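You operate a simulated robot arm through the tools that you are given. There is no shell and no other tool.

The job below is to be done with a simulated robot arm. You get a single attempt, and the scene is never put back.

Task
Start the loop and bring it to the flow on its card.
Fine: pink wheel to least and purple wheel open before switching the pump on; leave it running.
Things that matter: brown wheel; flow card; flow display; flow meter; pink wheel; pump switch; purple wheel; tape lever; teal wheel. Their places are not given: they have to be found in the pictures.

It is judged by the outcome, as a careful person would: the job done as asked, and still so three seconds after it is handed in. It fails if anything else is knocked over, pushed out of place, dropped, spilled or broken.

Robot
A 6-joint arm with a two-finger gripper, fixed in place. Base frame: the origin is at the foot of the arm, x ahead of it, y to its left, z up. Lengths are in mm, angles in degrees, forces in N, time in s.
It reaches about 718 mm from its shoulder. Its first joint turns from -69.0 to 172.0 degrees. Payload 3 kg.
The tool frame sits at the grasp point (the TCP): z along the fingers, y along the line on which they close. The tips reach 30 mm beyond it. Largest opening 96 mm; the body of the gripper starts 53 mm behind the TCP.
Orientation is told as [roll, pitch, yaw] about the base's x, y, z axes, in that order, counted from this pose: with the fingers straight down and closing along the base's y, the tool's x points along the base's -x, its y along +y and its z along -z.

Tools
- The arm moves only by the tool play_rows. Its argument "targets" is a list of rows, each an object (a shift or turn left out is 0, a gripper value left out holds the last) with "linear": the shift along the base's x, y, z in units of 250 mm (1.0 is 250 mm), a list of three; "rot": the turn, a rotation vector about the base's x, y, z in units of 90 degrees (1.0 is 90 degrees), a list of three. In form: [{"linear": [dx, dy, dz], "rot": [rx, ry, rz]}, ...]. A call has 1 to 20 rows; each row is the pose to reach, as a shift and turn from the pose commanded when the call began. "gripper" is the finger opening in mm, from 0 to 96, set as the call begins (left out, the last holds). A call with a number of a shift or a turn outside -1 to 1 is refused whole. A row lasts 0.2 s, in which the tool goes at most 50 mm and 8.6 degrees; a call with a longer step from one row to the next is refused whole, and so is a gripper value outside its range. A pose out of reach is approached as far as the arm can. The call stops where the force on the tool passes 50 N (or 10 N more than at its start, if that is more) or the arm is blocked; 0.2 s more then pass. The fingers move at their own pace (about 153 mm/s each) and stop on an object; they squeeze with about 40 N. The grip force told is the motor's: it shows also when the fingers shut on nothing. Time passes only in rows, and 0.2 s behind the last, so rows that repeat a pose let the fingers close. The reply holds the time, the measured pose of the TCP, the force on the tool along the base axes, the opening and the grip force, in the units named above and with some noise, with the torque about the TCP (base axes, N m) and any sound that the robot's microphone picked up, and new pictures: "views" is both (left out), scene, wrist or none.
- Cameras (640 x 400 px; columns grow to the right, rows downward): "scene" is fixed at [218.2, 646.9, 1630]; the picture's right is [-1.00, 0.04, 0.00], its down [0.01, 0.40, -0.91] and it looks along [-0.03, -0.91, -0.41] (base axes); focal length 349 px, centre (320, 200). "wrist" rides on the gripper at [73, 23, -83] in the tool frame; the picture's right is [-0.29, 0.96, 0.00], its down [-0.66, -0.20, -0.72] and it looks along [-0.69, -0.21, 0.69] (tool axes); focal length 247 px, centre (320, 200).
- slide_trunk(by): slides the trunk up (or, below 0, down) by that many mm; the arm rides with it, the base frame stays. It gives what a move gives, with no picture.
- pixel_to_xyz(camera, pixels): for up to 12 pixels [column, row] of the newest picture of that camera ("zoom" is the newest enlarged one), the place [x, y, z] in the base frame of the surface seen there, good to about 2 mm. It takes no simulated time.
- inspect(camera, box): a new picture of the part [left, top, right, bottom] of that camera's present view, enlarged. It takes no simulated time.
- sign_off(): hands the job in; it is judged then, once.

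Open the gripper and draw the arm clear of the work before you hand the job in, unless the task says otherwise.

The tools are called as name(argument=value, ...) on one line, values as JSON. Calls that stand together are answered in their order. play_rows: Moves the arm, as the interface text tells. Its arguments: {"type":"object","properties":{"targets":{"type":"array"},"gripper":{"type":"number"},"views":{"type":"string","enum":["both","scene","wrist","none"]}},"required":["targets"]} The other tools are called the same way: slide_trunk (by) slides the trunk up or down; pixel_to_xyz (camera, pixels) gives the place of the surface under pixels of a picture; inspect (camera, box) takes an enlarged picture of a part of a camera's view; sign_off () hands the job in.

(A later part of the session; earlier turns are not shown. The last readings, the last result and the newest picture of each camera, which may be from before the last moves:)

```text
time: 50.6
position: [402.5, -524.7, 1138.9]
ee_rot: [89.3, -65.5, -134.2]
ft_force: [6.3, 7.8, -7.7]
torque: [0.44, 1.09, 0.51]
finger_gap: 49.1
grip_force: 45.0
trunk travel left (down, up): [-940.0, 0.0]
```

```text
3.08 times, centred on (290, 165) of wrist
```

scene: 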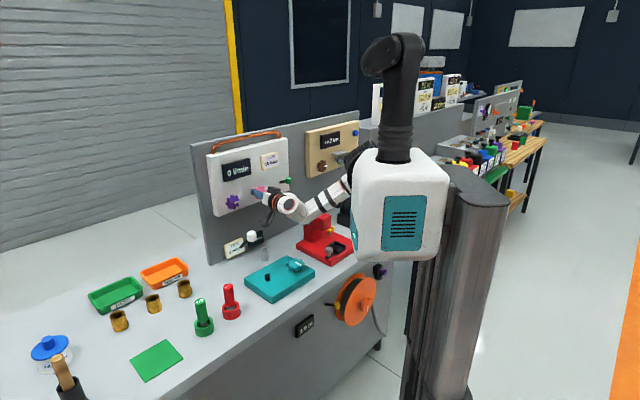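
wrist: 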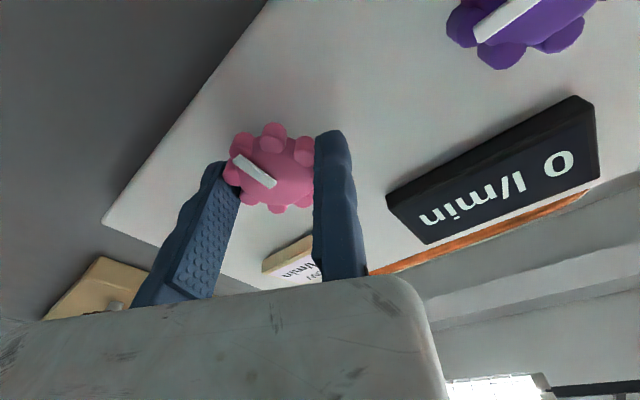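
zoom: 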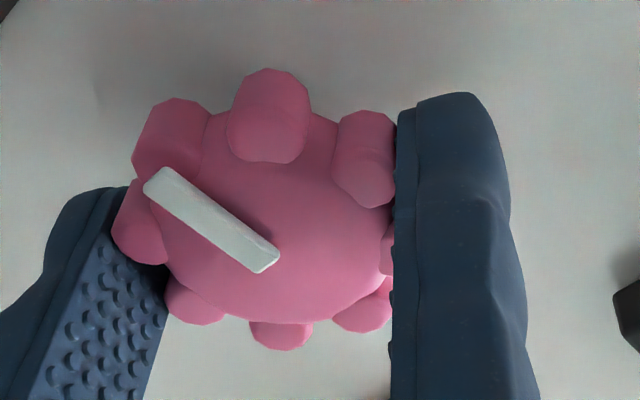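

The pointer lagged again, so pink is at its clockwise stop with the pointer straight down — the same zero position purple started from. I'll open the gripper, ease the fixed pad off the wheel and look.

play_rows(targets=[{"linear": [0, 0, 0]}, {"linear": [0, 0, 0]}, {"linear": [0.0052, 0.0052, 0.0033]}, {"linear": [0.0052, 0.0052, 0.0033]}], gripper=66, views="wrist")

inspect(camera="wrist", box=[60, 0, 420, 300])

```text
time: 51.6
position: [400.5, -525.4, 1141.7]
ee_rot: [90.1, -65.5, -135.2]
ft_force: [2.9, 3.0, 0.5]
torque: [-0.03, -0.03, 0.11]
finger_gap: 66.0
grip_force: 0.1
trunk travel left (down, up): [-940.0, 0.0]
```

wrist: 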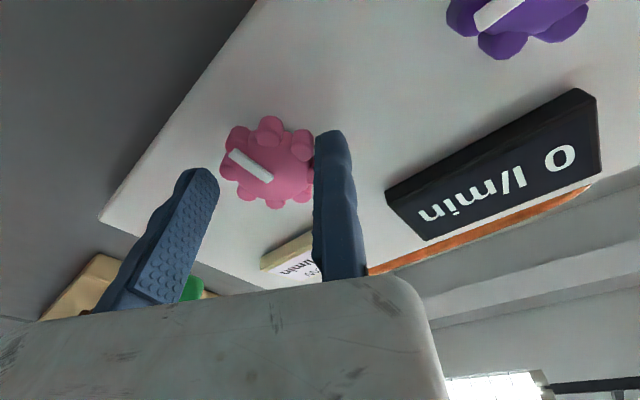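

```text
1.33 times, centred on (240, 150) of wrist
```

zoom: 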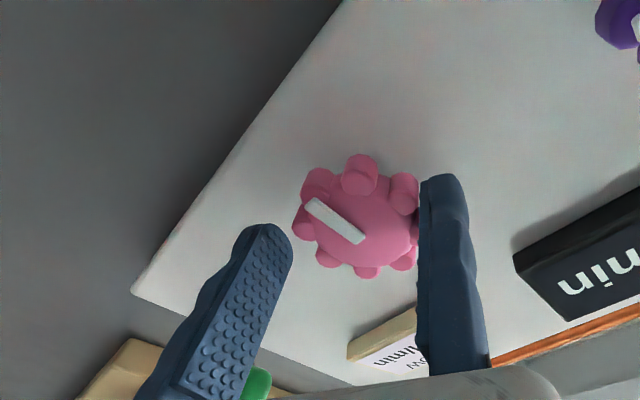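

A small 4 N contact remains on the fixed pad, so I'll move it another 3 mm away, and measure the pointer's angle.

play_rows(targets=[{"linear": [0.0077, 0.0077, 0.005]}, {"linear": [0.0077, 0.0077, 0.005]}], views="wrist")

pixel_to_xyz(camera="wrist", pixels=[[231, 153], [240, 160], [250, 167], [265, 177], [268, 125], [270, 203], [226, 170], [300, 150]])

```text
time: 52.2
position: [401.8, -526.2, 1143.1]
ee_rot: [90.2, -65.5, -135.2]
ft_force: [0.5, -0.1, -0.3]
torque: [0.0, 0.01, 0.01]
finger_gap: 66.1
grip_force: 0.0
trunk travel left (down, up): [-940.0, 0.0]
```

wrist: 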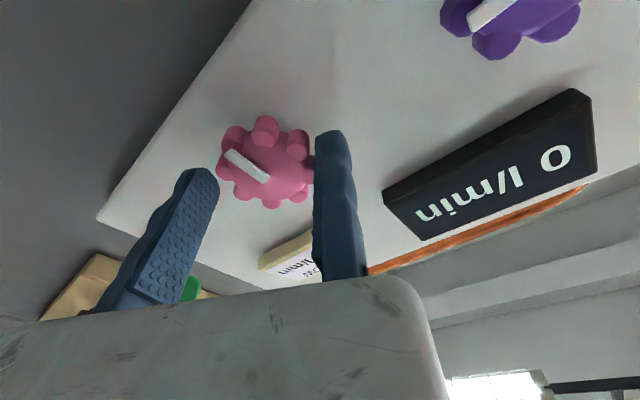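

```text
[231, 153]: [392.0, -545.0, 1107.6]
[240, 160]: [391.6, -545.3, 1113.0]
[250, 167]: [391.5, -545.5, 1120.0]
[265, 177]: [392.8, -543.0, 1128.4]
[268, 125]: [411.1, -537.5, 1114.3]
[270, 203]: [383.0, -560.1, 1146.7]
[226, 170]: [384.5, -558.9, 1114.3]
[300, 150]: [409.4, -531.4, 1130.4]
```

The pointer's measured points share u≈−108.5, so it is vertical: pink is at its least, straight down, and there is no contact now. I'll retreat 45 mm and then close the fingers to clear the view of the green switch on the left of the wrist picture.

play_rows(targets=[{"linear": [-0.045, 0.045, 0]}, {"linear": [-0.09, 0.09, 0]}, {"linear": [-0.127, 0.127, 0]}, {"linear": [-0.127, 0.127, 0]}], views="none")

play_rows(targets=[{"linear": [0, 0, 0]}, {"linear": [0, 0, 0]}, {"linear": [0, 0, 0]}], gripper=0)

inspect(camera="wrist", box=[0, 60, 360, 320])

```text
time: 53.2
position: [371.7, -486.3, 1141.4]
ee_rot: [90.2, -65.4, -135.2]
ft_force: [-0.4, -0.2, 1.1]
torque: [0.01, 0.02, 0.0]
finger_gap: 66.1
grip_force: 0.1
out of reach, approached as far as the arm can: row 3, 4
trunk travel left (down, up): [-940.0, 0.0]
```

```text
time: 54.0
position: [372.6, -487.4, 1140.1]
ee_rot: [90.2, -65.4, -135.1]
ft_force: [-0.8, -0.6, -0.2]
torque: [-0.01, 0.03, 0.02]
finger_gap: 0.2
grip_force: 33.2
trunk travel left (down, up): [-940.0, 0.0]
```

scene: 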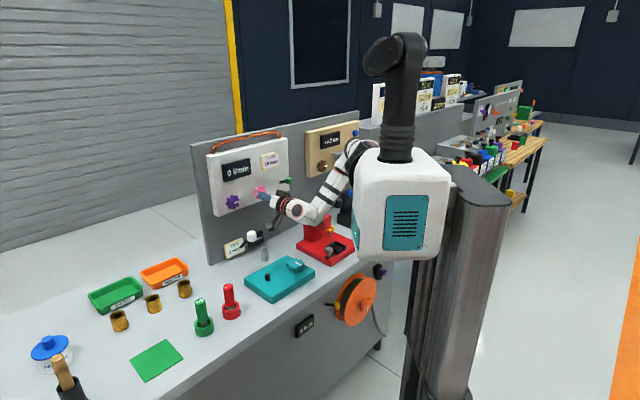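
wrist: 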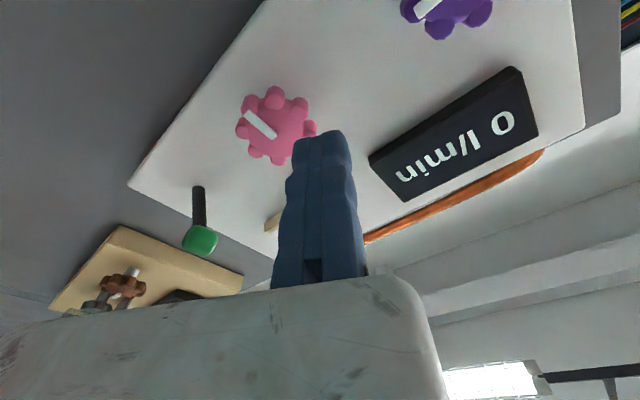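

```text
1.54 times, centred on (180, 190) of wrist
```

zoom: 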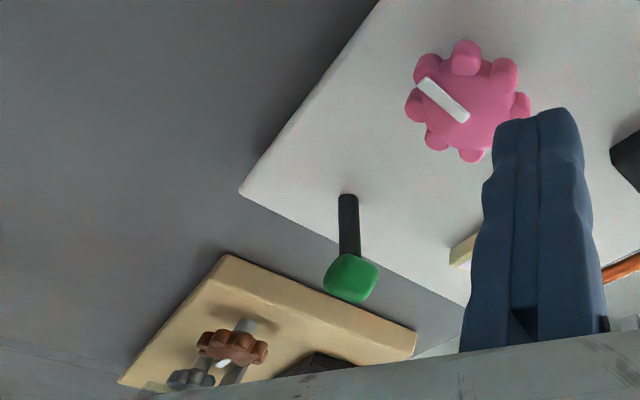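

The green switch is visible: rod base at wrist (198,188), tip at (200,240). I'll measure its line to see which way it is tilted.

pixel_to_xyz(camera="wrist", pixels=[[198, 188], [198, 200], [199, 212], [200, 222], [200, 240], [190, 240], [212, 240], [200, 250], [198, 230], [185, 195], [215, 195], [270, 130]])

inspect(camera="wrist", box=[140, 150, 280, 270])

inspect(camera="scene", box=[255, 160, 315, 210])

```text
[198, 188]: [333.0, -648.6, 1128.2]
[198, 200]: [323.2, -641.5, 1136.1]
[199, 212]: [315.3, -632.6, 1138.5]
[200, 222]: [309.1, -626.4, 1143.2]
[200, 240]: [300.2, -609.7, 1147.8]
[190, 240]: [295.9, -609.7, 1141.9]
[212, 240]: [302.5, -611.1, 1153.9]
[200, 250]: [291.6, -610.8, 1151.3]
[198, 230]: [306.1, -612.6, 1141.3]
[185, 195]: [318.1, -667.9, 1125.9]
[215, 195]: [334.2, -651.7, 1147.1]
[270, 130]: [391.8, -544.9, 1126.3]
```

```text
3.33 times, centred on (210, 210) of wrist
```

zoom: 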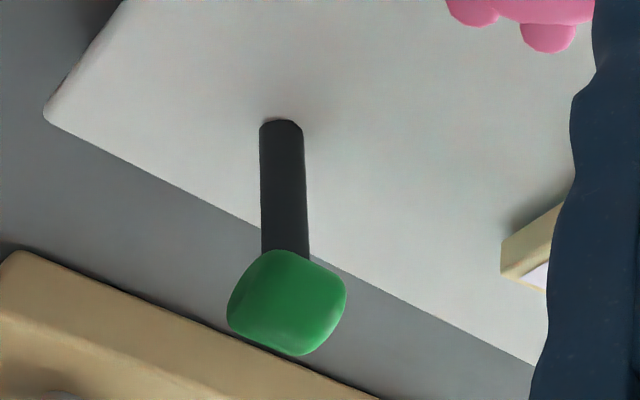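

```text
8.00 times, centred on (285, 185) of scene
```

zoom: 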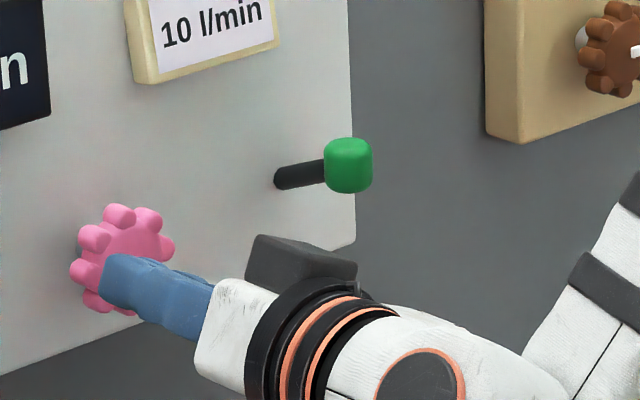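

The switch rod rises from (d≈6, z≈1128) to a tip at (d≈58, z≈1152) at u≈−224: it is tilted up about 25°, so it must be pressed down. To reach it I need a low wrist, so I'll roll back anticlockwise 114° (closing axis down, camera right) while lowering to z≈1105.

play_rows(targets=[{"linear": [-0.003, -0.0046, -0.01], "rot": [-0.0643, 0.0643, 0]}, {"linear": [-0.006, -0.0092, -0.02], "rot": [-0.1285, 0.1285, 0]}, {"linear": [-0.009, -0.0138, -0.03], "rot": [-0.1928, 0.1928, 0]}, {"linear": [-0.012, -0.0184, -0.04], "rot": [-0.257, 0.257, 0]}, {"linear": [-0.015, -0.023, -0.05], "rot": [-0.3213, 0.3213, 0]}, {"linear": [-0.018, -0.0276, -0.06], "rot": [-0.3855, 0.3855, 0]}, {"linear": [-0.021, -0.0322, -0.07], "rot": [-0.4498, 0.4498, 0]}, {"linear": [-0.024, -0.0368, -0.08], "rot": [-0.5141, 0.5141, 0]}, {"linear": [-0.027, -0.0414, -0.09], "rot": [-0.5783, 0.5783, 0]}, {"linear": [-0.03, -0.046, -0.1], "rot": [-0.6426, 0.6426, 0]}, {"linear": [-0.033, -0.0506, -0.11], "rot": [-0.7068, 0.7068, 0]}, {"linear": [-0.036, -0.0552, -0.12], "rot": [-0.7711, 0.7711, 0]}, {"linear": [-0.039, -0.0598, -0.13], "rot": [-0.8354, 0.8354, 0]}, {"linear": [-0.042, -0.0644, -0.14], "rot": [-0.8996, 0.8996, 0]}, {"linear": [-0.042, -0.0644, -0.14], "rot": [-0.8996, 0.8996, 0]}], gripper=0)

```text
time: 57.2
position: [349.9, -517.0, 1120.9]
ee_rot: [-90.4, -0.2, 44.3]
ft_force: [-0.3, 0.3, 0.3]
torque: [0.03, -0.01, 0.03]
finger_gap: 0.4
grip_force: 32.6
out of reach, approached as far as the arm can: row 8, 9, 10, 11, 12, 13, 14, 15
trunk travel left (down, up): [-940.0, 0.0]
```

scene: 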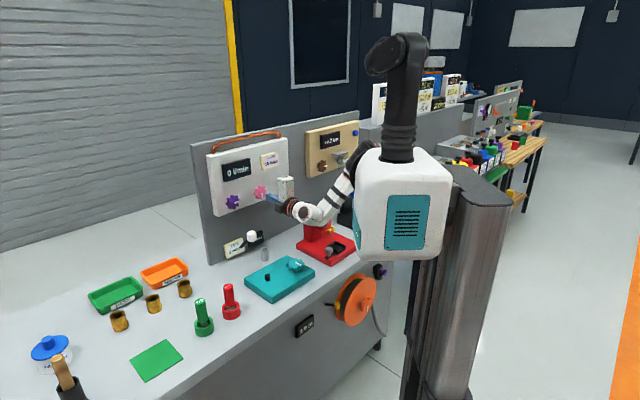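
wrist: 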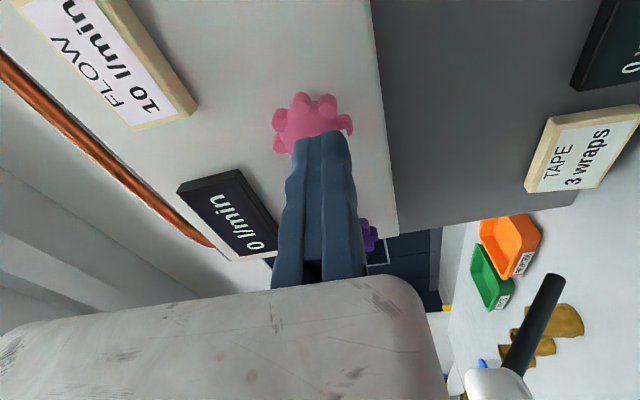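

The arm slid to (350,−517,1121) along its reach boundary, still facing the panel with the camera right. I'll now yaw the tool 20° rightwards and pitch it 15° up while moving toward the switch, which lowers the wrist well inside the reachable zone.

play_rows(targets=[{"linear": [-0.016, -0.0264, -0.0088], "rot": [-0.0274, -0.0192, -0.0442]}, {"linear": [-0.032, -0.0528, -0.0176], "rot": [-0.0549, -0.0384, -0.0884]}, {"linear": [-0.048, -0.0792, -0.0264], "rot": [-0.0823, -0.0577, -0.1325]}, {"linear": [-0.064, -0.1056, -0.0352], "rot": [-0.1098, -0.0769, -0.1767]}, {"linear": [-0.08, -0.132, -0.044], "rot": [-0.1372, -0.0961, -0.2209]}, {"linear": [-0.08, -0.132, -0.044], "rot": [-0.1372, -0.0961, -0.2209]}])

```text
time: 58.6
position: [342.0, -538.1, 1095.5]
ee_rot: [-105.0, 0.0, 25.0]
ft_force: [-0.8, -0.3, 0.1]
torque: [0.01, 0.0, -0.01]
finger_gap: 0.0
grip_force: 33.3
trunk travel left (down, up): [-940.0, 0.0]
```

scene: 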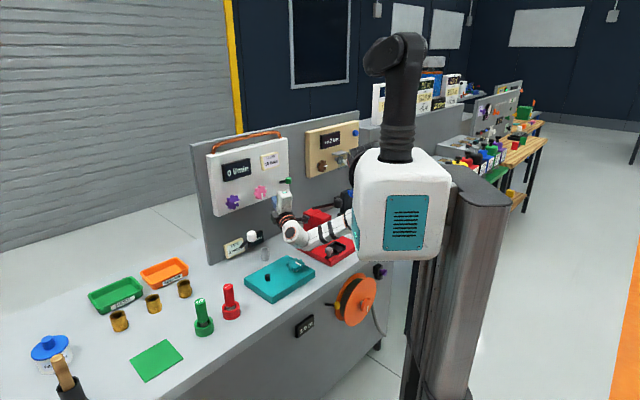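
wrist: 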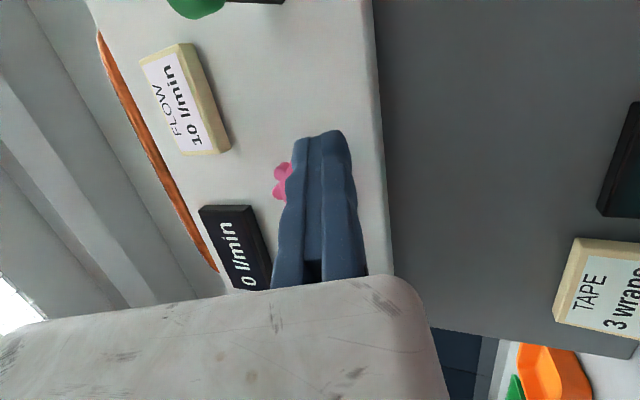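

Reached without warnings: TCP (342,−538,1096), pitched up 15° and yawed to 25°. I'll open to 52 mm (upper finger rises) and move to a point 40 mm short of straddling the switch tip.

play_rows(targets=[{"linear": [-0.068, -0.034, 0.014]}, {"linear": [-0.137, -0.067, 0.028]}, {"linear": [-0.205, -0.101, 0.042]}, {"linear": [-0.273, -0.134, 0.056]}, {"linear": [-0.273, -0.134, 0.056]}], gripper=54)

```text
time: 59.8
position: [274.0, -569.5, 1109.2]
ee_rot: [-104.8, 0.1, 25.1]
ft_force: [2.4, 1.4, -1.0]
torque: [0.05, -0.19, -0.23]
finger_gap: 54.2
grip_force: 0.0
trunk travel left (down, up): [-940.0, 0.0]
```

scene: 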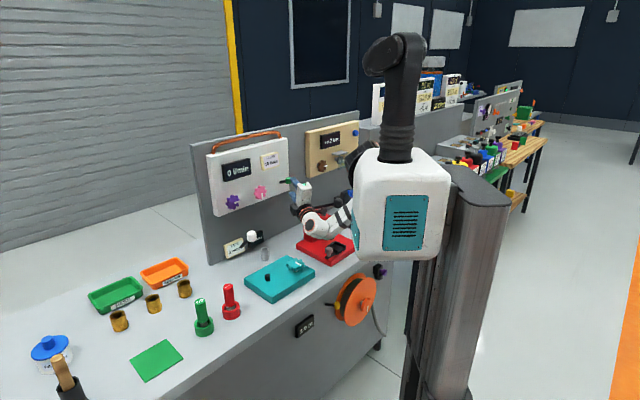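
wrist: 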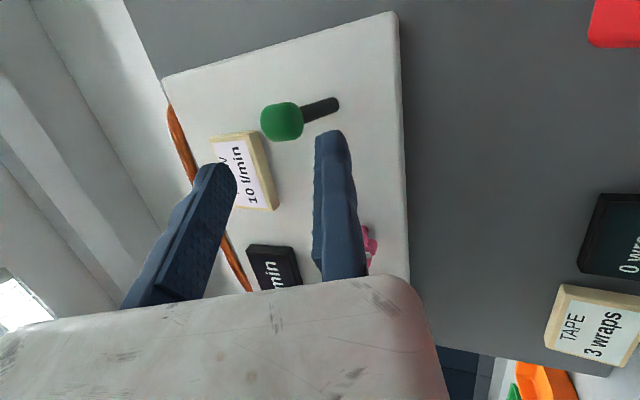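

There is a faint 3 N side force here. I'll look closely at the area around the wrist camera and the red press to make sure nothing is being touched.

inspect(camera="scene", box=[265, 165, 365, 245])

pixel_to_xyz(camera="wrist", pixels=[[282, 120], [270, 110], [295, 105], [282, 138], [262, 125], [310, 110], [330, 104], [337, 103], [225, 175], [212, 165], [330, 135], [610, 20]])

pixel_to_xyz(camera="scene", pixels=[[340, 205], [335, 207], [325, 213], [318, 222], [345, 203], [310, 228], [300, 195], [291, 183]])

```text
5.00 times, centred on (315, 205) of scene
```

zoom: 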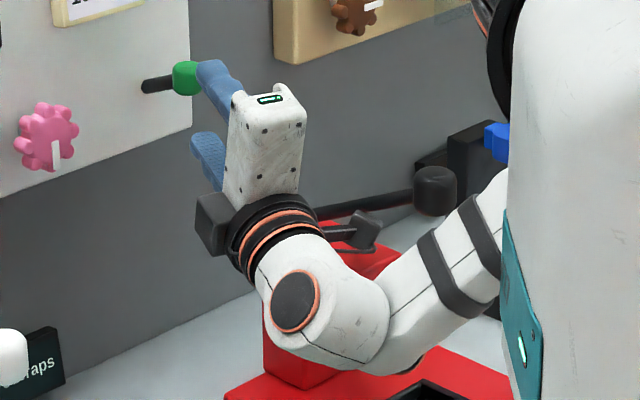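

```text
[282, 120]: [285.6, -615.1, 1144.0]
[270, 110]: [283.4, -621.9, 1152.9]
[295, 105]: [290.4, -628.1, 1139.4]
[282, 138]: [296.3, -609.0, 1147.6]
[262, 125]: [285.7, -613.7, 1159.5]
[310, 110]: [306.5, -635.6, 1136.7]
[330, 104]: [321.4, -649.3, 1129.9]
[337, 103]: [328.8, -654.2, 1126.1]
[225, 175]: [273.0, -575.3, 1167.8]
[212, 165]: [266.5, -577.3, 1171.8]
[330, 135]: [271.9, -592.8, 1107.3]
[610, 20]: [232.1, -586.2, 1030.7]
```

```text
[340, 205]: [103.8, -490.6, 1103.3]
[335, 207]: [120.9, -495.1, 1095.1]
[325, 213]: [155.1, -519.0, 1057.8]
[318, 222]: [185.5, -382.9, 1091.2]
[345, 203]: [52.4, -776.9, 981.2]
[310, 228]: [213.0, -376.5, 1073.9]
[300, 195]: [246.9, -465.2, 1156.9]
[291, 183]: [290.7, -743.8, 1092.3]
```

The press's black lever rod runs from about pixel (315,207) to its knob at (338,203), right beside the wrist camera (pixel ~(324,211)). Its knob has not moved versus the earlier picture, but I'll first locate the rod precisely.

pixel_to_xyz(camera="scene", pixels=[[318, 207], [321, 206.5], [324, 206], [328, 205], [333, 204], [336, 200], [342, 203], [338, 207], [327, 209], [324, 212], [330, 212], [322, 214]])

inspect(camera="scene", box=[300, 190, 350, 225])

```text
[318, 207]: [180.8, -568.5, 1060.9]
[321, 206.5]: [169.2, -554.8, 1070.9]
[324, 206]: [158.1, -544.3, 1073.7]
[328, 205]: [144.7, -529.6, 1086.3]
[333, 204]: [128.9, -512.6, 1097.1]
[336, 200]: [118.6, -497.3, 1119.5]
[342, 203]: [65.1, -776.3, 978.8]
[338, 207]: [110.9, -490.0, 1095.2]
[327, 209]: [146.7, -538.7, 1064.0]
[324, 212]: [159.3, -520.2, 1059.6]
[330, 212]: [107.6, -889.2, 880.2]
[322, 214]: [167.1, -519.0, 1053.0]
```

```text
11.43 times, centred on (325, 208) of scene
```

zoom: 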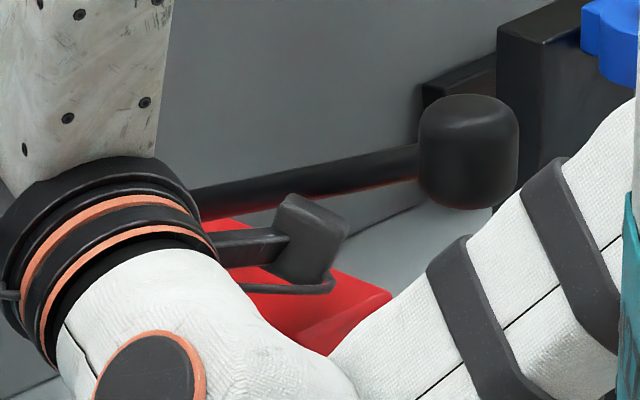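

The rod passes only a few mm from the wrist camera here, and going forward with the camera on the right would hit it. I'll move 36 mm left and away first, closing the fingers, so I can roll the camera to the top and press the switch from above instead.

play_rows(targets=[{"linear": [0.035, 0.033, 0.001]}, {"linear": [0.07, 0.066, 0.002]}, {"linear": [0.104, 0.098, 0.004]}, {"linear": [0.104, 0.098, 0.004]}], gripper=0)

inspect(camera="scene", box=[300, 190, 350, 225])

```text
time: 60.8
position: [299.4, -545.7, 1111.0]
ee_rot: [-104.9, 0.0, 25.1]
ft_force: [0.1, -0.9, -0.1]
torque: [0.0, 0.0, -0.02]
finger_gap: 0.0
grip_force: 32.9
trunk travel left (down, up): [-940.0, 0.0]
```

scene: 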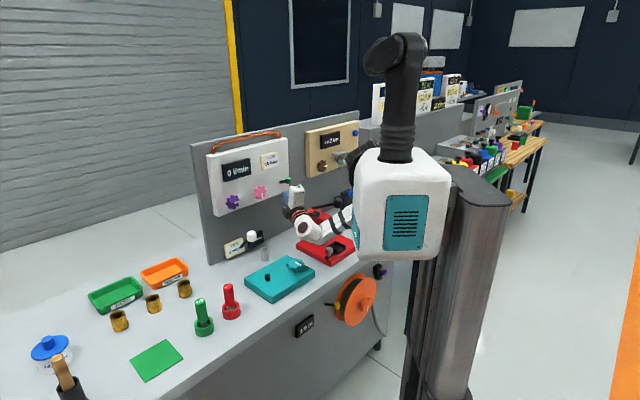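
wrist: 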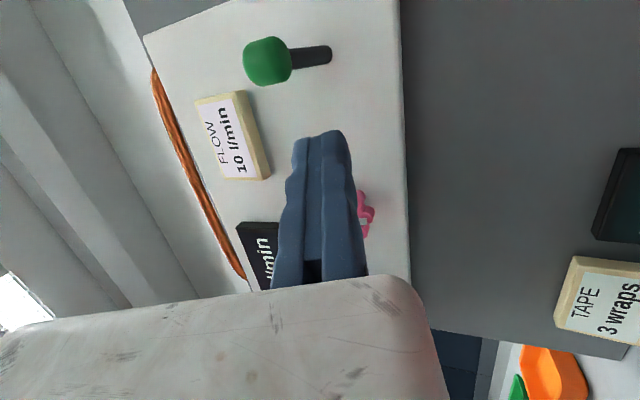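

```text
11.43 times, centred on (325, 208) of scene
```

zoom: 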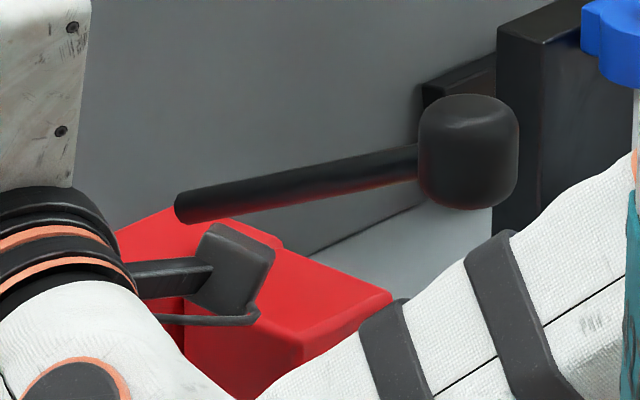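

The press rod and knob are exactly where they were, and the force is back to zero. I'll now roll 90° anticlockwise about the tool axis, taking the camera from the right side to the top.

play_rows(targets=[{"rot": [-0.0371, 0.0795, -0.0235]}, {"rot": [-0.0742, 0.1591, -0.0471]}, {"rot": [-0.1113, 0.2386, -0.0706]}, {"rot": [-0.1484, 0.3182, -0.0942]}, {"rot": [-0.1855, 0.3977, -0.1177]}, {"rot": [-0.2225, 0.4773, -0.1413]}, {"rot": [-0.2596, 0.5568, -0.1648]}, {"rot": [-0.2967, 0.6364, -0.1884]}, {"rot": [-0.3338, 0.7159, -0.2119]}, {"rot": [-0.3709, 0.7955, -0.2355]}, {"rot": [-0.408, 0.875, -0.259]}, {"rot": [-0.408, 0.875, -0.259]}])

```text
time: 63.4
position: [300.0, -545.6, 1110.5]
ee_rot: [-180.1, 75.1, -65.0]
ft_force: [0.1, -0.1, -0.6]
torque: [0.01, -0.02, 0.01]
finger_gap: 0.0
grip_force: 32.8
trunk travel left (down, up): [-940.0, 0.0]
```

scene: 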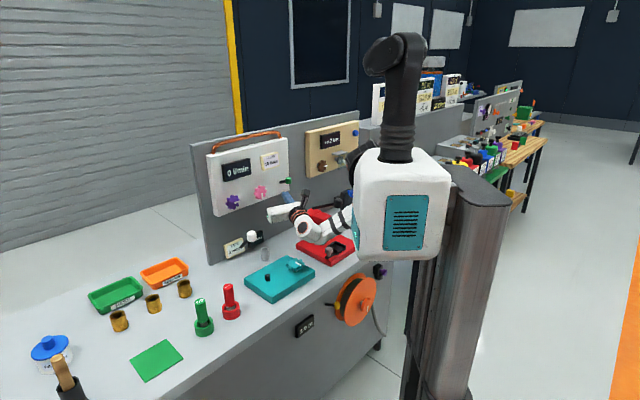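
wrist: 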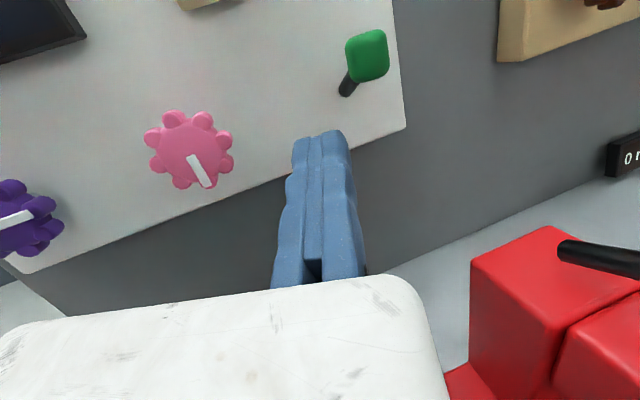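

A clear upright view: pink points down, purple points right, and the green switch is at wrist (367,55). I'll pitch up to 35° and rise to z≈1180, staying about 115 mm off the panel in line with the switch.

play_rows(targets=[{"linear": [-0.0483, -0.03, 0.0695], "rot": [-0.0503, -0.0235, 0]}, {"linear": [-0.0965, -0.06, 0.139], "rot": [-0.1007, -0.047, 0]}, {"linear": [-0.1448, -0.09, 0.2085], "rot": [-0.151, -0.0704, 0]}, {"linear": [-0.193, -0.12, 0.278], "rot": [-0.2013, -0.0939, 0]}, {"linear": [-0.193, -0.12, 0.278], "rot": [-0.2013, -0.0939, 0]}])

inspect(camera="scene", box=[255, 150, 365, 240])

```text
time: 64.6
position: [252.8, -569.7, 1183.2]
ee_rot: [-180.0, 54.8, -64.9]
ft_force: [0.2, -0.4, 1.0]
torque: [0.02, -0.02, -0.03]
finger_gap: 0.2
grip_force: 33.2
trunk travel left (down, up): [-940.0, 0.0]
```

scene: 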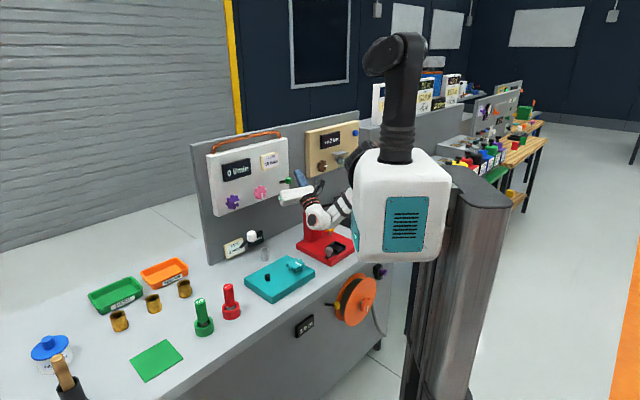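
wrist: 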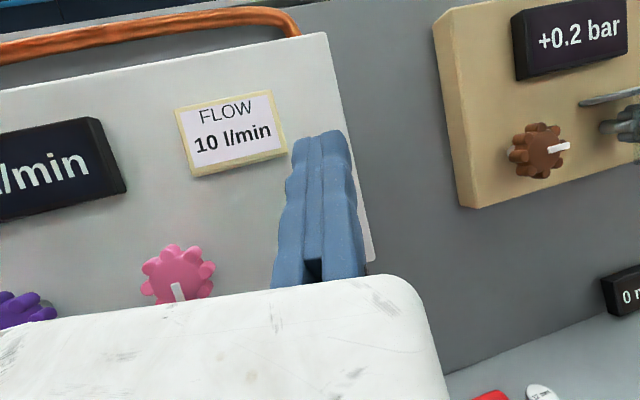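

```text
4.44 times, centred on (310, 195) of scene
```

zoom: 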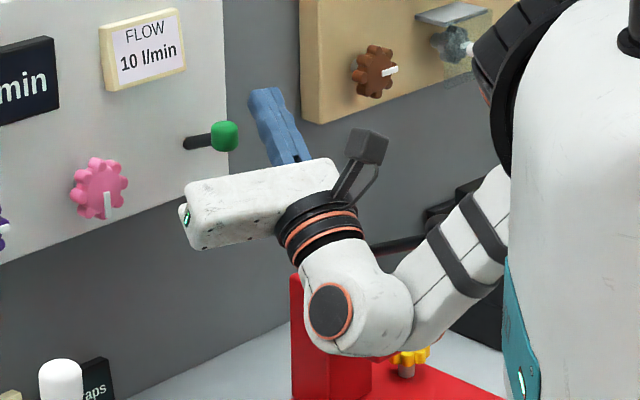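

The fingers are clear, in front of and above the green tip. I'll move in horizontally so they sit about 15 mm above the switch tip.

play_rows(targets=[{"linear": [0.041, -0.05, 0]}, {"linear": [0.082, -0.1, 0]}, {"linear": [0.123, -0.151, 0]}, {"linear": [0.123, -0.151, 0]}])

inspect(camera="scene", box=[255, 150, 335, 210])

```text
time: 65.8
position: [288.4, -590.4, 1192.5]
ee_rot: [179.7, 54.2, -65.2]
ft_force: [0.1, -0.4, -1.1]
torque: [0.02, 0.04, 0.0]
finger_gap: 0.0
grip_force: 33.0
trunk travel left (down, up): [-940.0, 0.0]
stopped in row 4: the arm was blocked; the commanded pose is now the measured one
```

scene: 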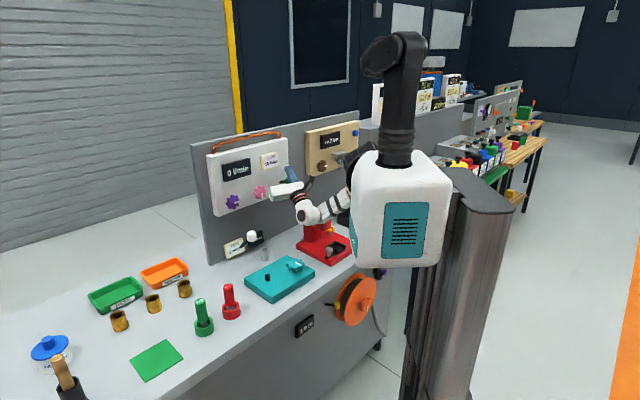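
wrist: 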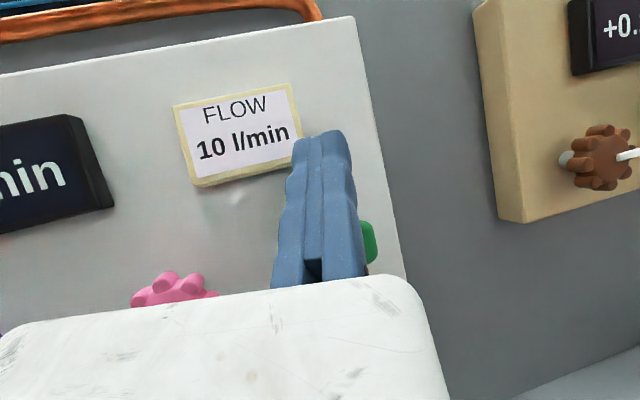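

```text
6.67 times, centred on (295, 180) of scene
```

zoom: 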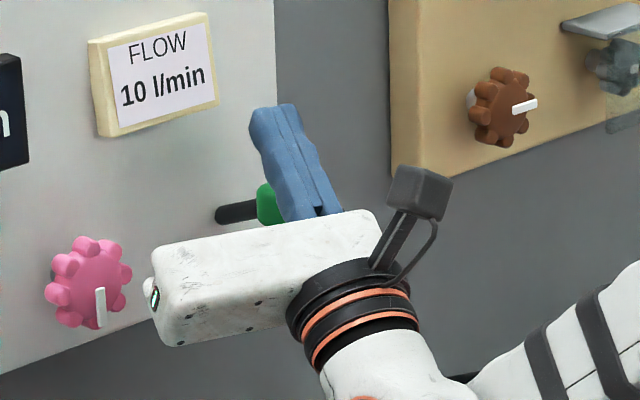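

The arm reported being blocked with no force at the tool, so another link may be touching something. I'll look at the forearm region near the press's rod and knob.

inspect(camera="scene", box=[290, 150, 400, 260])

pixel_to_xyz(camera="scene", pixels=[[338, 203], [330, 206], [345, 200], [350, 195], [315, 215], [307, 208], [300, 213], [352, 180], [355, 165], [345, 185], [335, 215], [325, 218]])

```text
3.64 times, centred on (345, 205) of scene
```

zoom: 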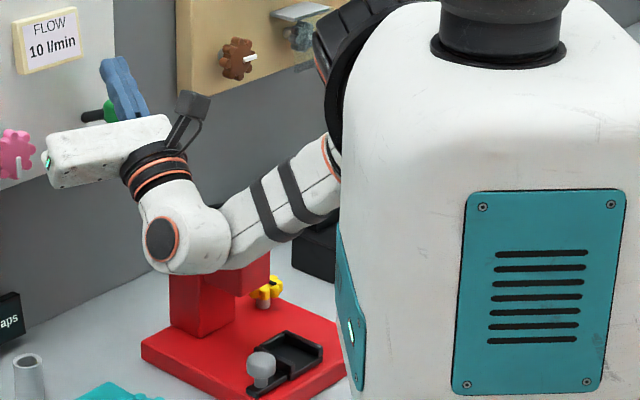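

```text
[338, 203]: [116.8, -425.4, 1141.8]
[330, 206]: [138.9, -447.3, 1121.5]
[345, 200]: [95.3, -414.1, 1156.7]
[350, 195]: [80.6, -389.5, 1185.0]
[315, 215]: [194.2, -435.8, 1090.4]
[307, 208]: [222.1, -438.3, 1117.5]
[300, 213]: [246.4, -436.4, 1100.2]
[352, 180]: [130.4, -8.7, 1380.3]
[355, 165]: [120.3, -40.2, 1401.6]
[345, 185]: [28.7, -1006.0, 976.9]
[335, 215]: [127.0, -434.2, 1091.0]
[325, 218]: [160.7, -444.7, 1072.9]
```

The forearm (centre ≈(116,−459,1127)) has come against the press lever's knob (113,−500,1103). I'll back out the way I came at once and then check that the press lever hasn't shifted.

play_rows(targets=[{"linear": [-0.036, 0.021, -0.009]}, {"linear": [-0.071, 0.041, -0.019]}, {"linear": [-0.107, 0.062, -0.028]}, {"linear": [-0.142, 0.083, -0.037]}, {"linear": [-0.142, 0.083, -0.037]}])

inspect(camera="scene", box=[290, 180, 370, 240])

```text
time: 67.2
position: [224.2, -582.6, 1175.8]
ee_rot: [-179.5, 54.6, -65.8]
ft_force: [0.2, -4.8, 0.7]
torque: [-0.18, 0.0, -0.05]
finger_gap: 0.0
grip_force: 32.5
trunk travel left (down, up): [-940.0, 0.0]
stopped in row 5: the arm was blocked; the commanded pose is now the measured one
```

scene: 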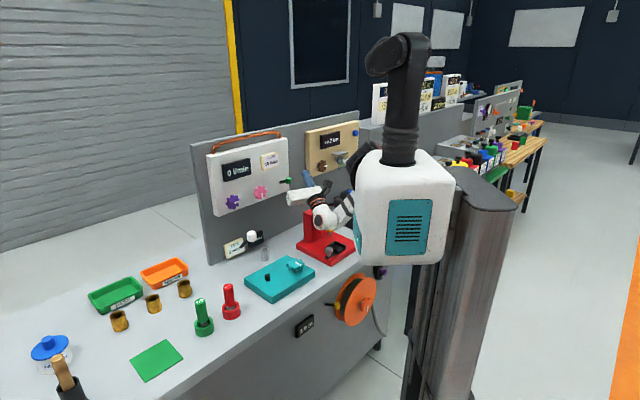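
wrist: 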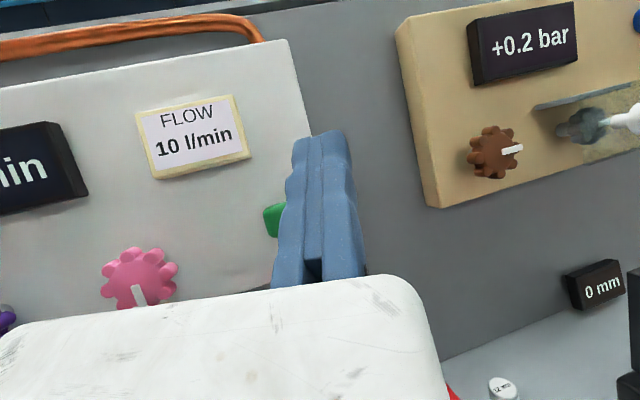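

```text
6.67 times, centred on (330, 210) of scene
```

zoom: 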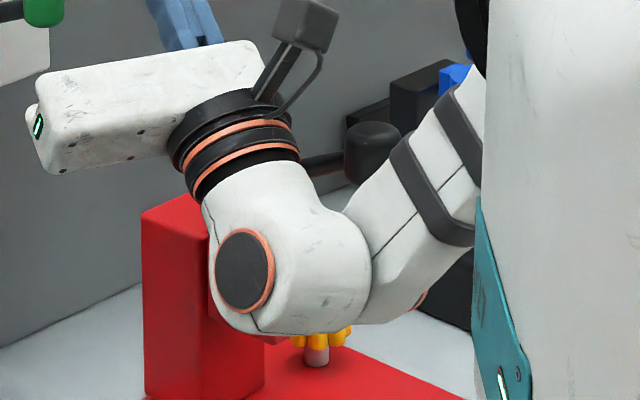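

The press knob is still at pixel (338,202.5), unmoved, but the arm is still reporting a block with about 5 N at the tool. I'll measure the red press body and the wrist/forearm clearances before the next move.

pixel_to_xyz(camera="scene", pixels=[[304, 212], [306, 216], [305, 230], [315, 238], [321, 237], [338, 202], [332, 206], [345, 215], [352, 205], [318, 222], [330, 225], [312, 210]])

inspect(camera="wrist", box=[200, 100, 640, 400])

```text
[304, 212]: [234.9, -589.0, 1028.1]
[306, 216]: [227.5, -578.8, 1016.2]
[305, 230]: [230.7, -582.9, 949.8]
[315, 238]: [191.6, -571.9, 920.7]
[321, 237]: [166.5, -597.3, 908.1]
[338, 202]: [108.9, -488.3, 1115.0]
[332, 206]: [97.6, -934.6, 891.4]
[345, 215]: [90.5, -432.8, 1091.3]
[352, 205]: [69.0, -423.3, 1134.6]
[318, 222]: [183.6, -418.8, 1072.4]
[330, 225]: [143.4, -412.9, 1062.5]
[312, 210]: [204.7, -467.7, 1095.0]
```

```text
1.33 times, centred on (420, 250) of wrist
```

zoom: 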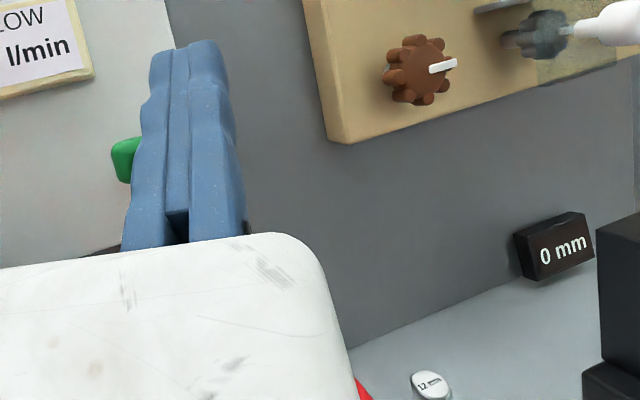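

The forearm is resting against the press lever's knob (about 50 mm between centre lines), so I need to move the arm left, away from it. I'll shift the tool 50 mm along the panel to the left in small steps.

play_rows(targets=[{"linear": [0.035, 0.035, 0]}, {"linear": [0.07, 0.07, 0]}, {"linear": [0.105, 0.105, 0]}, {"linear": [0.14, 0.14, 0]}, {"linear": [0.14, 0.14, 0]}])

inspect(camera="scene", box=[290, 180, 370, 240])

```text
time: 68.4
position: [269.4, -559.0, 1171.5]
ee_rot: [-178.6, 55.1, -64.9]
ft_force: [0.1, -0.5, 0.0]
torque: [0.0, -0.01, 0.0]
finger_gap: 0.1
grip_force: 33.4
trunk travel left (down, up): [-940.0, 0.0]
```

scene: 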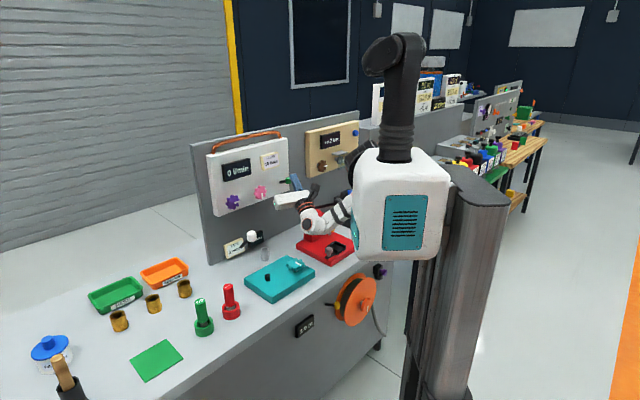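
wrist: 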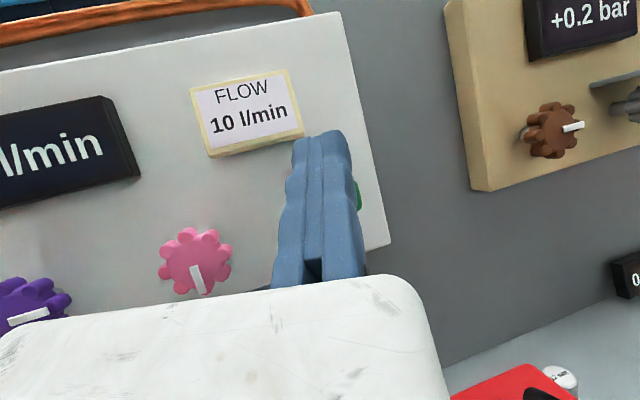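

```text
6.67 times, centred on (330, 210) of scene
```

zoom: 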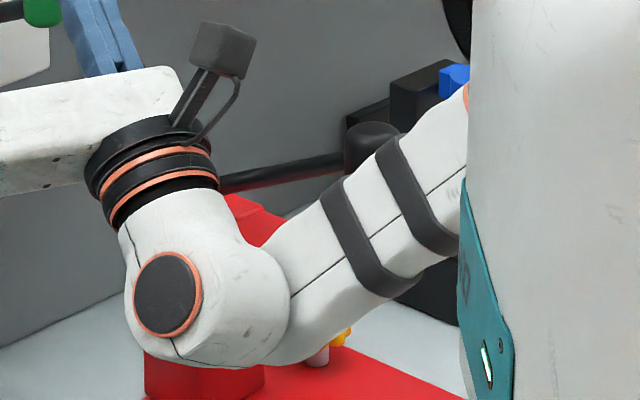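

The arm is free again (no force) and the press lever is still at the same pixels. Yawing the tool further right (to about −80°) and pitching to 25° moves the wrist forward so the forearm passes well above the knob; I'll do that here first.

play_rows(targets=[{"linear": [0.006, 0.012, 0.022], "rot": [0.0354, 0.0112, -0.0554]}, {"linear": [0.012, 0.024, 0.044], "rot": [0.0708, 0.0223, -0.1108]}, {"linear": [0.018, 0.036, 0.066], "rot": [0.1062, 0.0335, -0.1662]}, {"linear": [0.018, 0.036, 0.066], "rot": [0.1062, 0.0335, -0.1662]}])

inspect(camera="scene", box=[260, 150, 370, 240])

pixel_to_xyz(camera="wrist", pixels=[[470, 190], [480, 100], [360, 195], [385, 240], [340, 20]])

```text
time: 69.4
position: [273.2, -550.5, 1189.1]
ee_rot: [-178.5, 64.9, -79.7]
ft_force: [0.3, 0.3, 0.3]
torque: [0.0, 0.0, -0.02]
finger_gap: 0.1
grip_force: 33.5
trunk travel left (down, up): [-940.0, 0.0]
```

scene: 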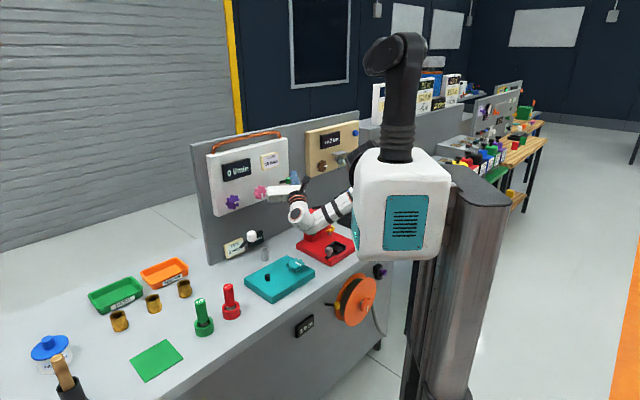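
wrist: 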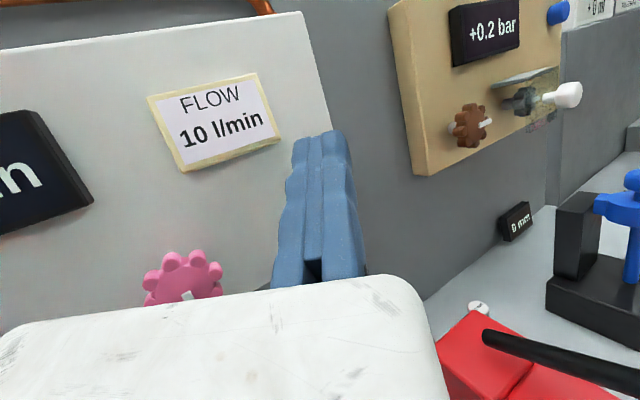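

```text
4.44 times, centred on (315, 195) of scene
```

zoom: 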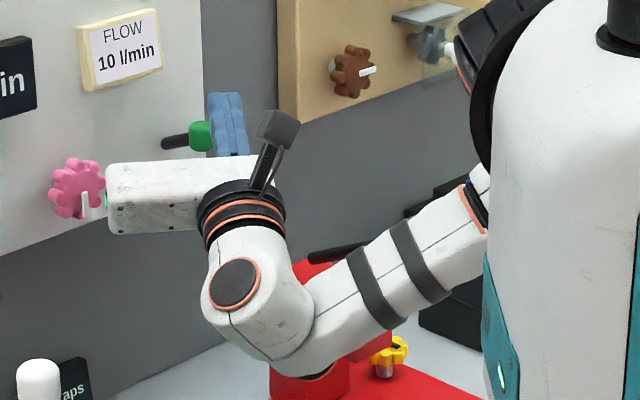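

```text
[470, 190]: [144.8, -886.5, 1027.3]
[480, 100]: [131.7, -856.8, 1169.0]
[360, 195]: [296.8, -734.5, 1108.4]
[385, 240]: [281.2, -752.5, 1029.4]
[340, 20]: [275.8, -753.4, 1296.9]
```

The forearm now passes clear of the press knob. The green tip is at about (291,−615,1153), so I'll advance to TCP (289,−604,1187), which puts the fingertips over it with ~10 mm clearance.

play_rows(targets=[{"linear": [0.0155, -0.053, -0.002]}, {"linear": [0.031, -0.1065, -0.004]}, {"linear": [0.0465, -0.16, -0.006]}, {"linear": [0.062, -0.213, -0.008]}, {"linear": [0.062, -0.213, -0.008]}])

inspect(camera="scene", box=[260, 150, 370, 240])

```text
time: 70.6
position: [289.3, -603.7, 1186.5]
ee_rot: [-178.4, 65.0, -79.7]
ft_force: [-0.3, -0.6, -0.1]
torque: [0.0, -0.01, -0.02]
finger_gap: 0.1
grip_force: 32.2
trunk travel left (down, up): [-940.0, 0.0]
```

scene: 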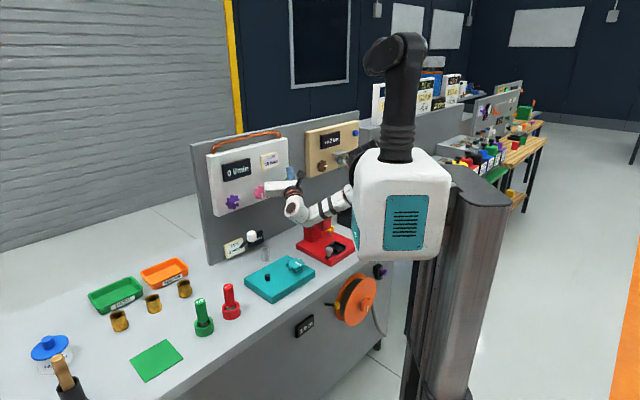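
wrist: 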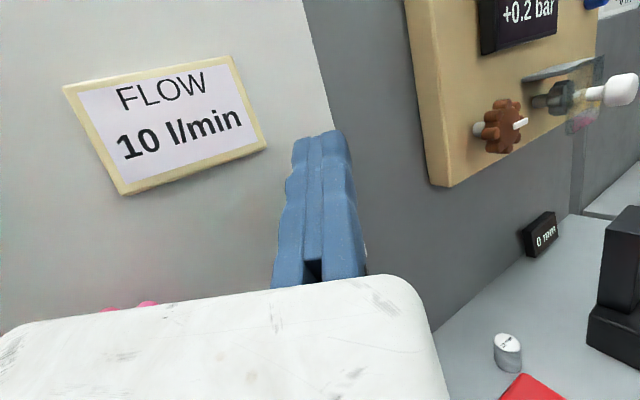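

```text
4.44 times, centred on (315, 195) of scene
```

zoom: 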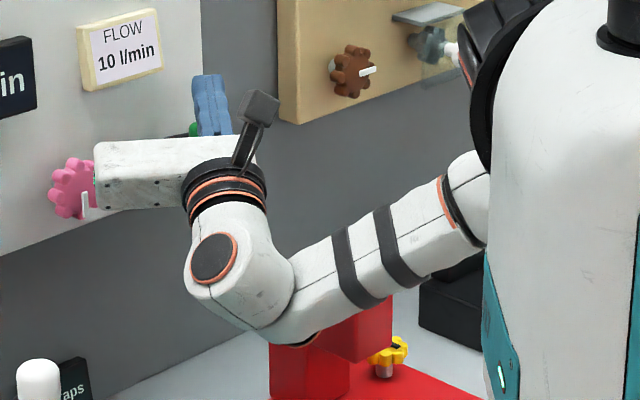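

The fingers are above the green tip with no contact. I'll press straight down in small steps, first 30 mm, watching force, sound and the display.

play_rows(targets=[{"linear": [0, 0, -0.024]}, {"linear": [0, 0, -0.048]}, {"linear": [0, 0, -0.072]}, {"linear": [0, 0, -0.096]}, {"linear": [0, 0, -0.12]}, {"linear": [0, 0, -0.12]}])

inspect(camera="scene", box=[210, 140, 320, 220])

```text
time: 72.0
position: [287.5, -602.8, 1155.4]
ee_rot: [-178.5, 65.0, -79.6]
ft_force: [-0.5, 0.3, -0.2]
torque: [-0.02, -0.03, 0.02]
finger_gap: 0.2
grip_force: 33.1
trunk travel left (down, up): [-940.0, 0.0]
```

scene: 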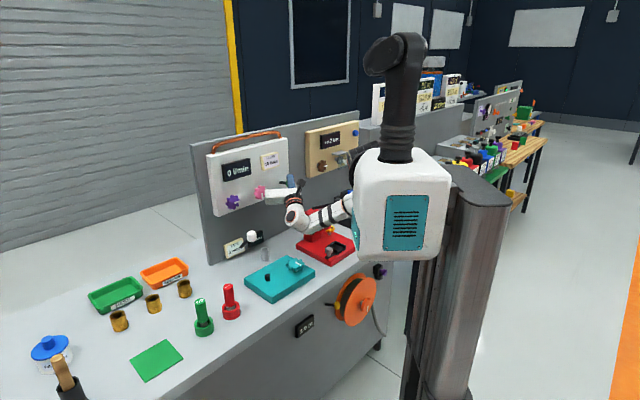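
wrist: 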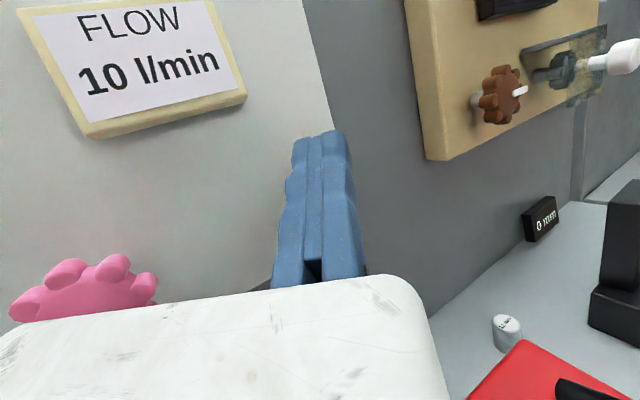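

```text
5.00 times, centred on (265, 180) of scene
```

zoom: 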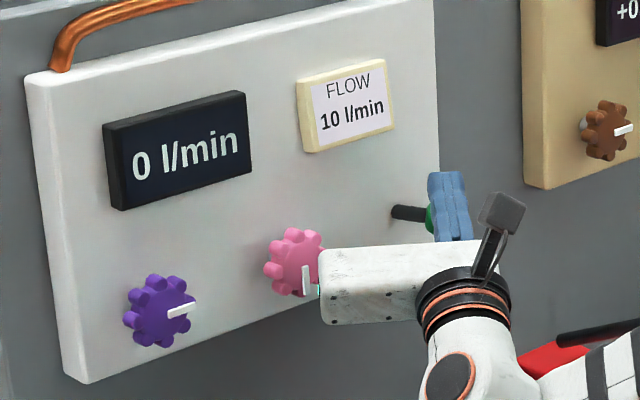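

The switch rod is swinging down easily (now near level) with no noticeable force. I'll press a further 35 mm in small steps.

play_rows(targets=[{"linear": [0, 0, -0.02]}, {"linear": [0, 0, -0.04]}, {"linear": [0, 0, -0.06]}, {"linear": [0, 0, -0.08]}, {"linear": [0, 0, -0.1]}, {"linear": [0, 0, -0.12]}, {"linear": [0, 0, -0.14]}, {"linear": [0, 0, -0.14]}])

inspect(camera="scene", box=[210, 140, 320, 220])

```text
time: 73.8
position: [285.9, -599.4, 1126.5]
ee_rot: [-178.0, 64.5, -79.1]
ft_force: [-2.7, 0.4, 22.0]
torque: [-0.37, -0.12, -0.07]
finger_gap: 0.0
grip_force: 33.4
trunk travel left (down, up): [-940.0, 0.0]
```

scene: 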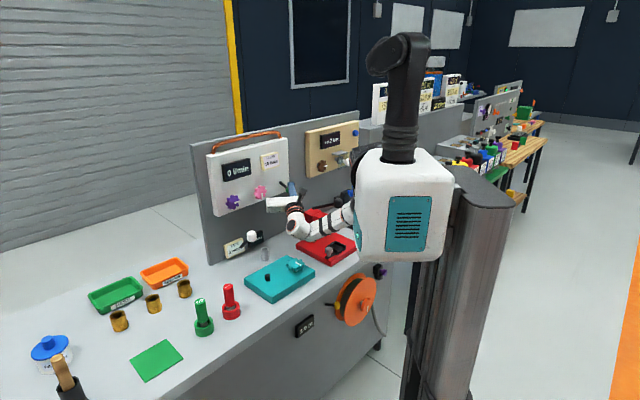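
wrist: 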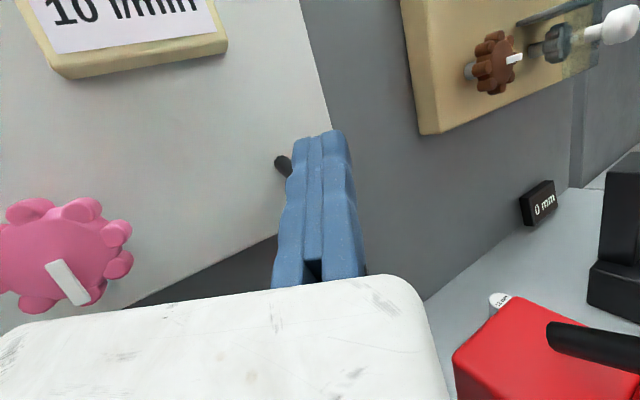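

```text
5.00 times, centred on (265, 180) of scene
```

zoom: 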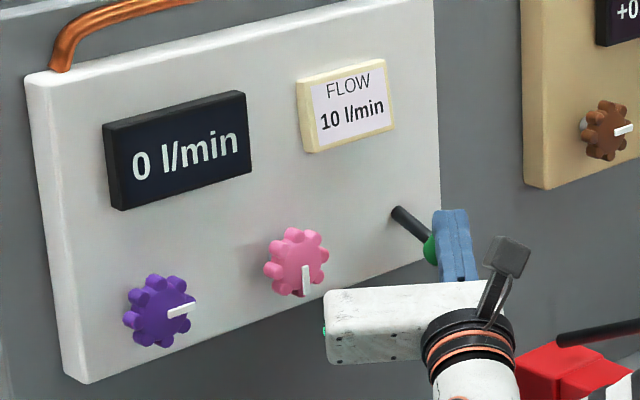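

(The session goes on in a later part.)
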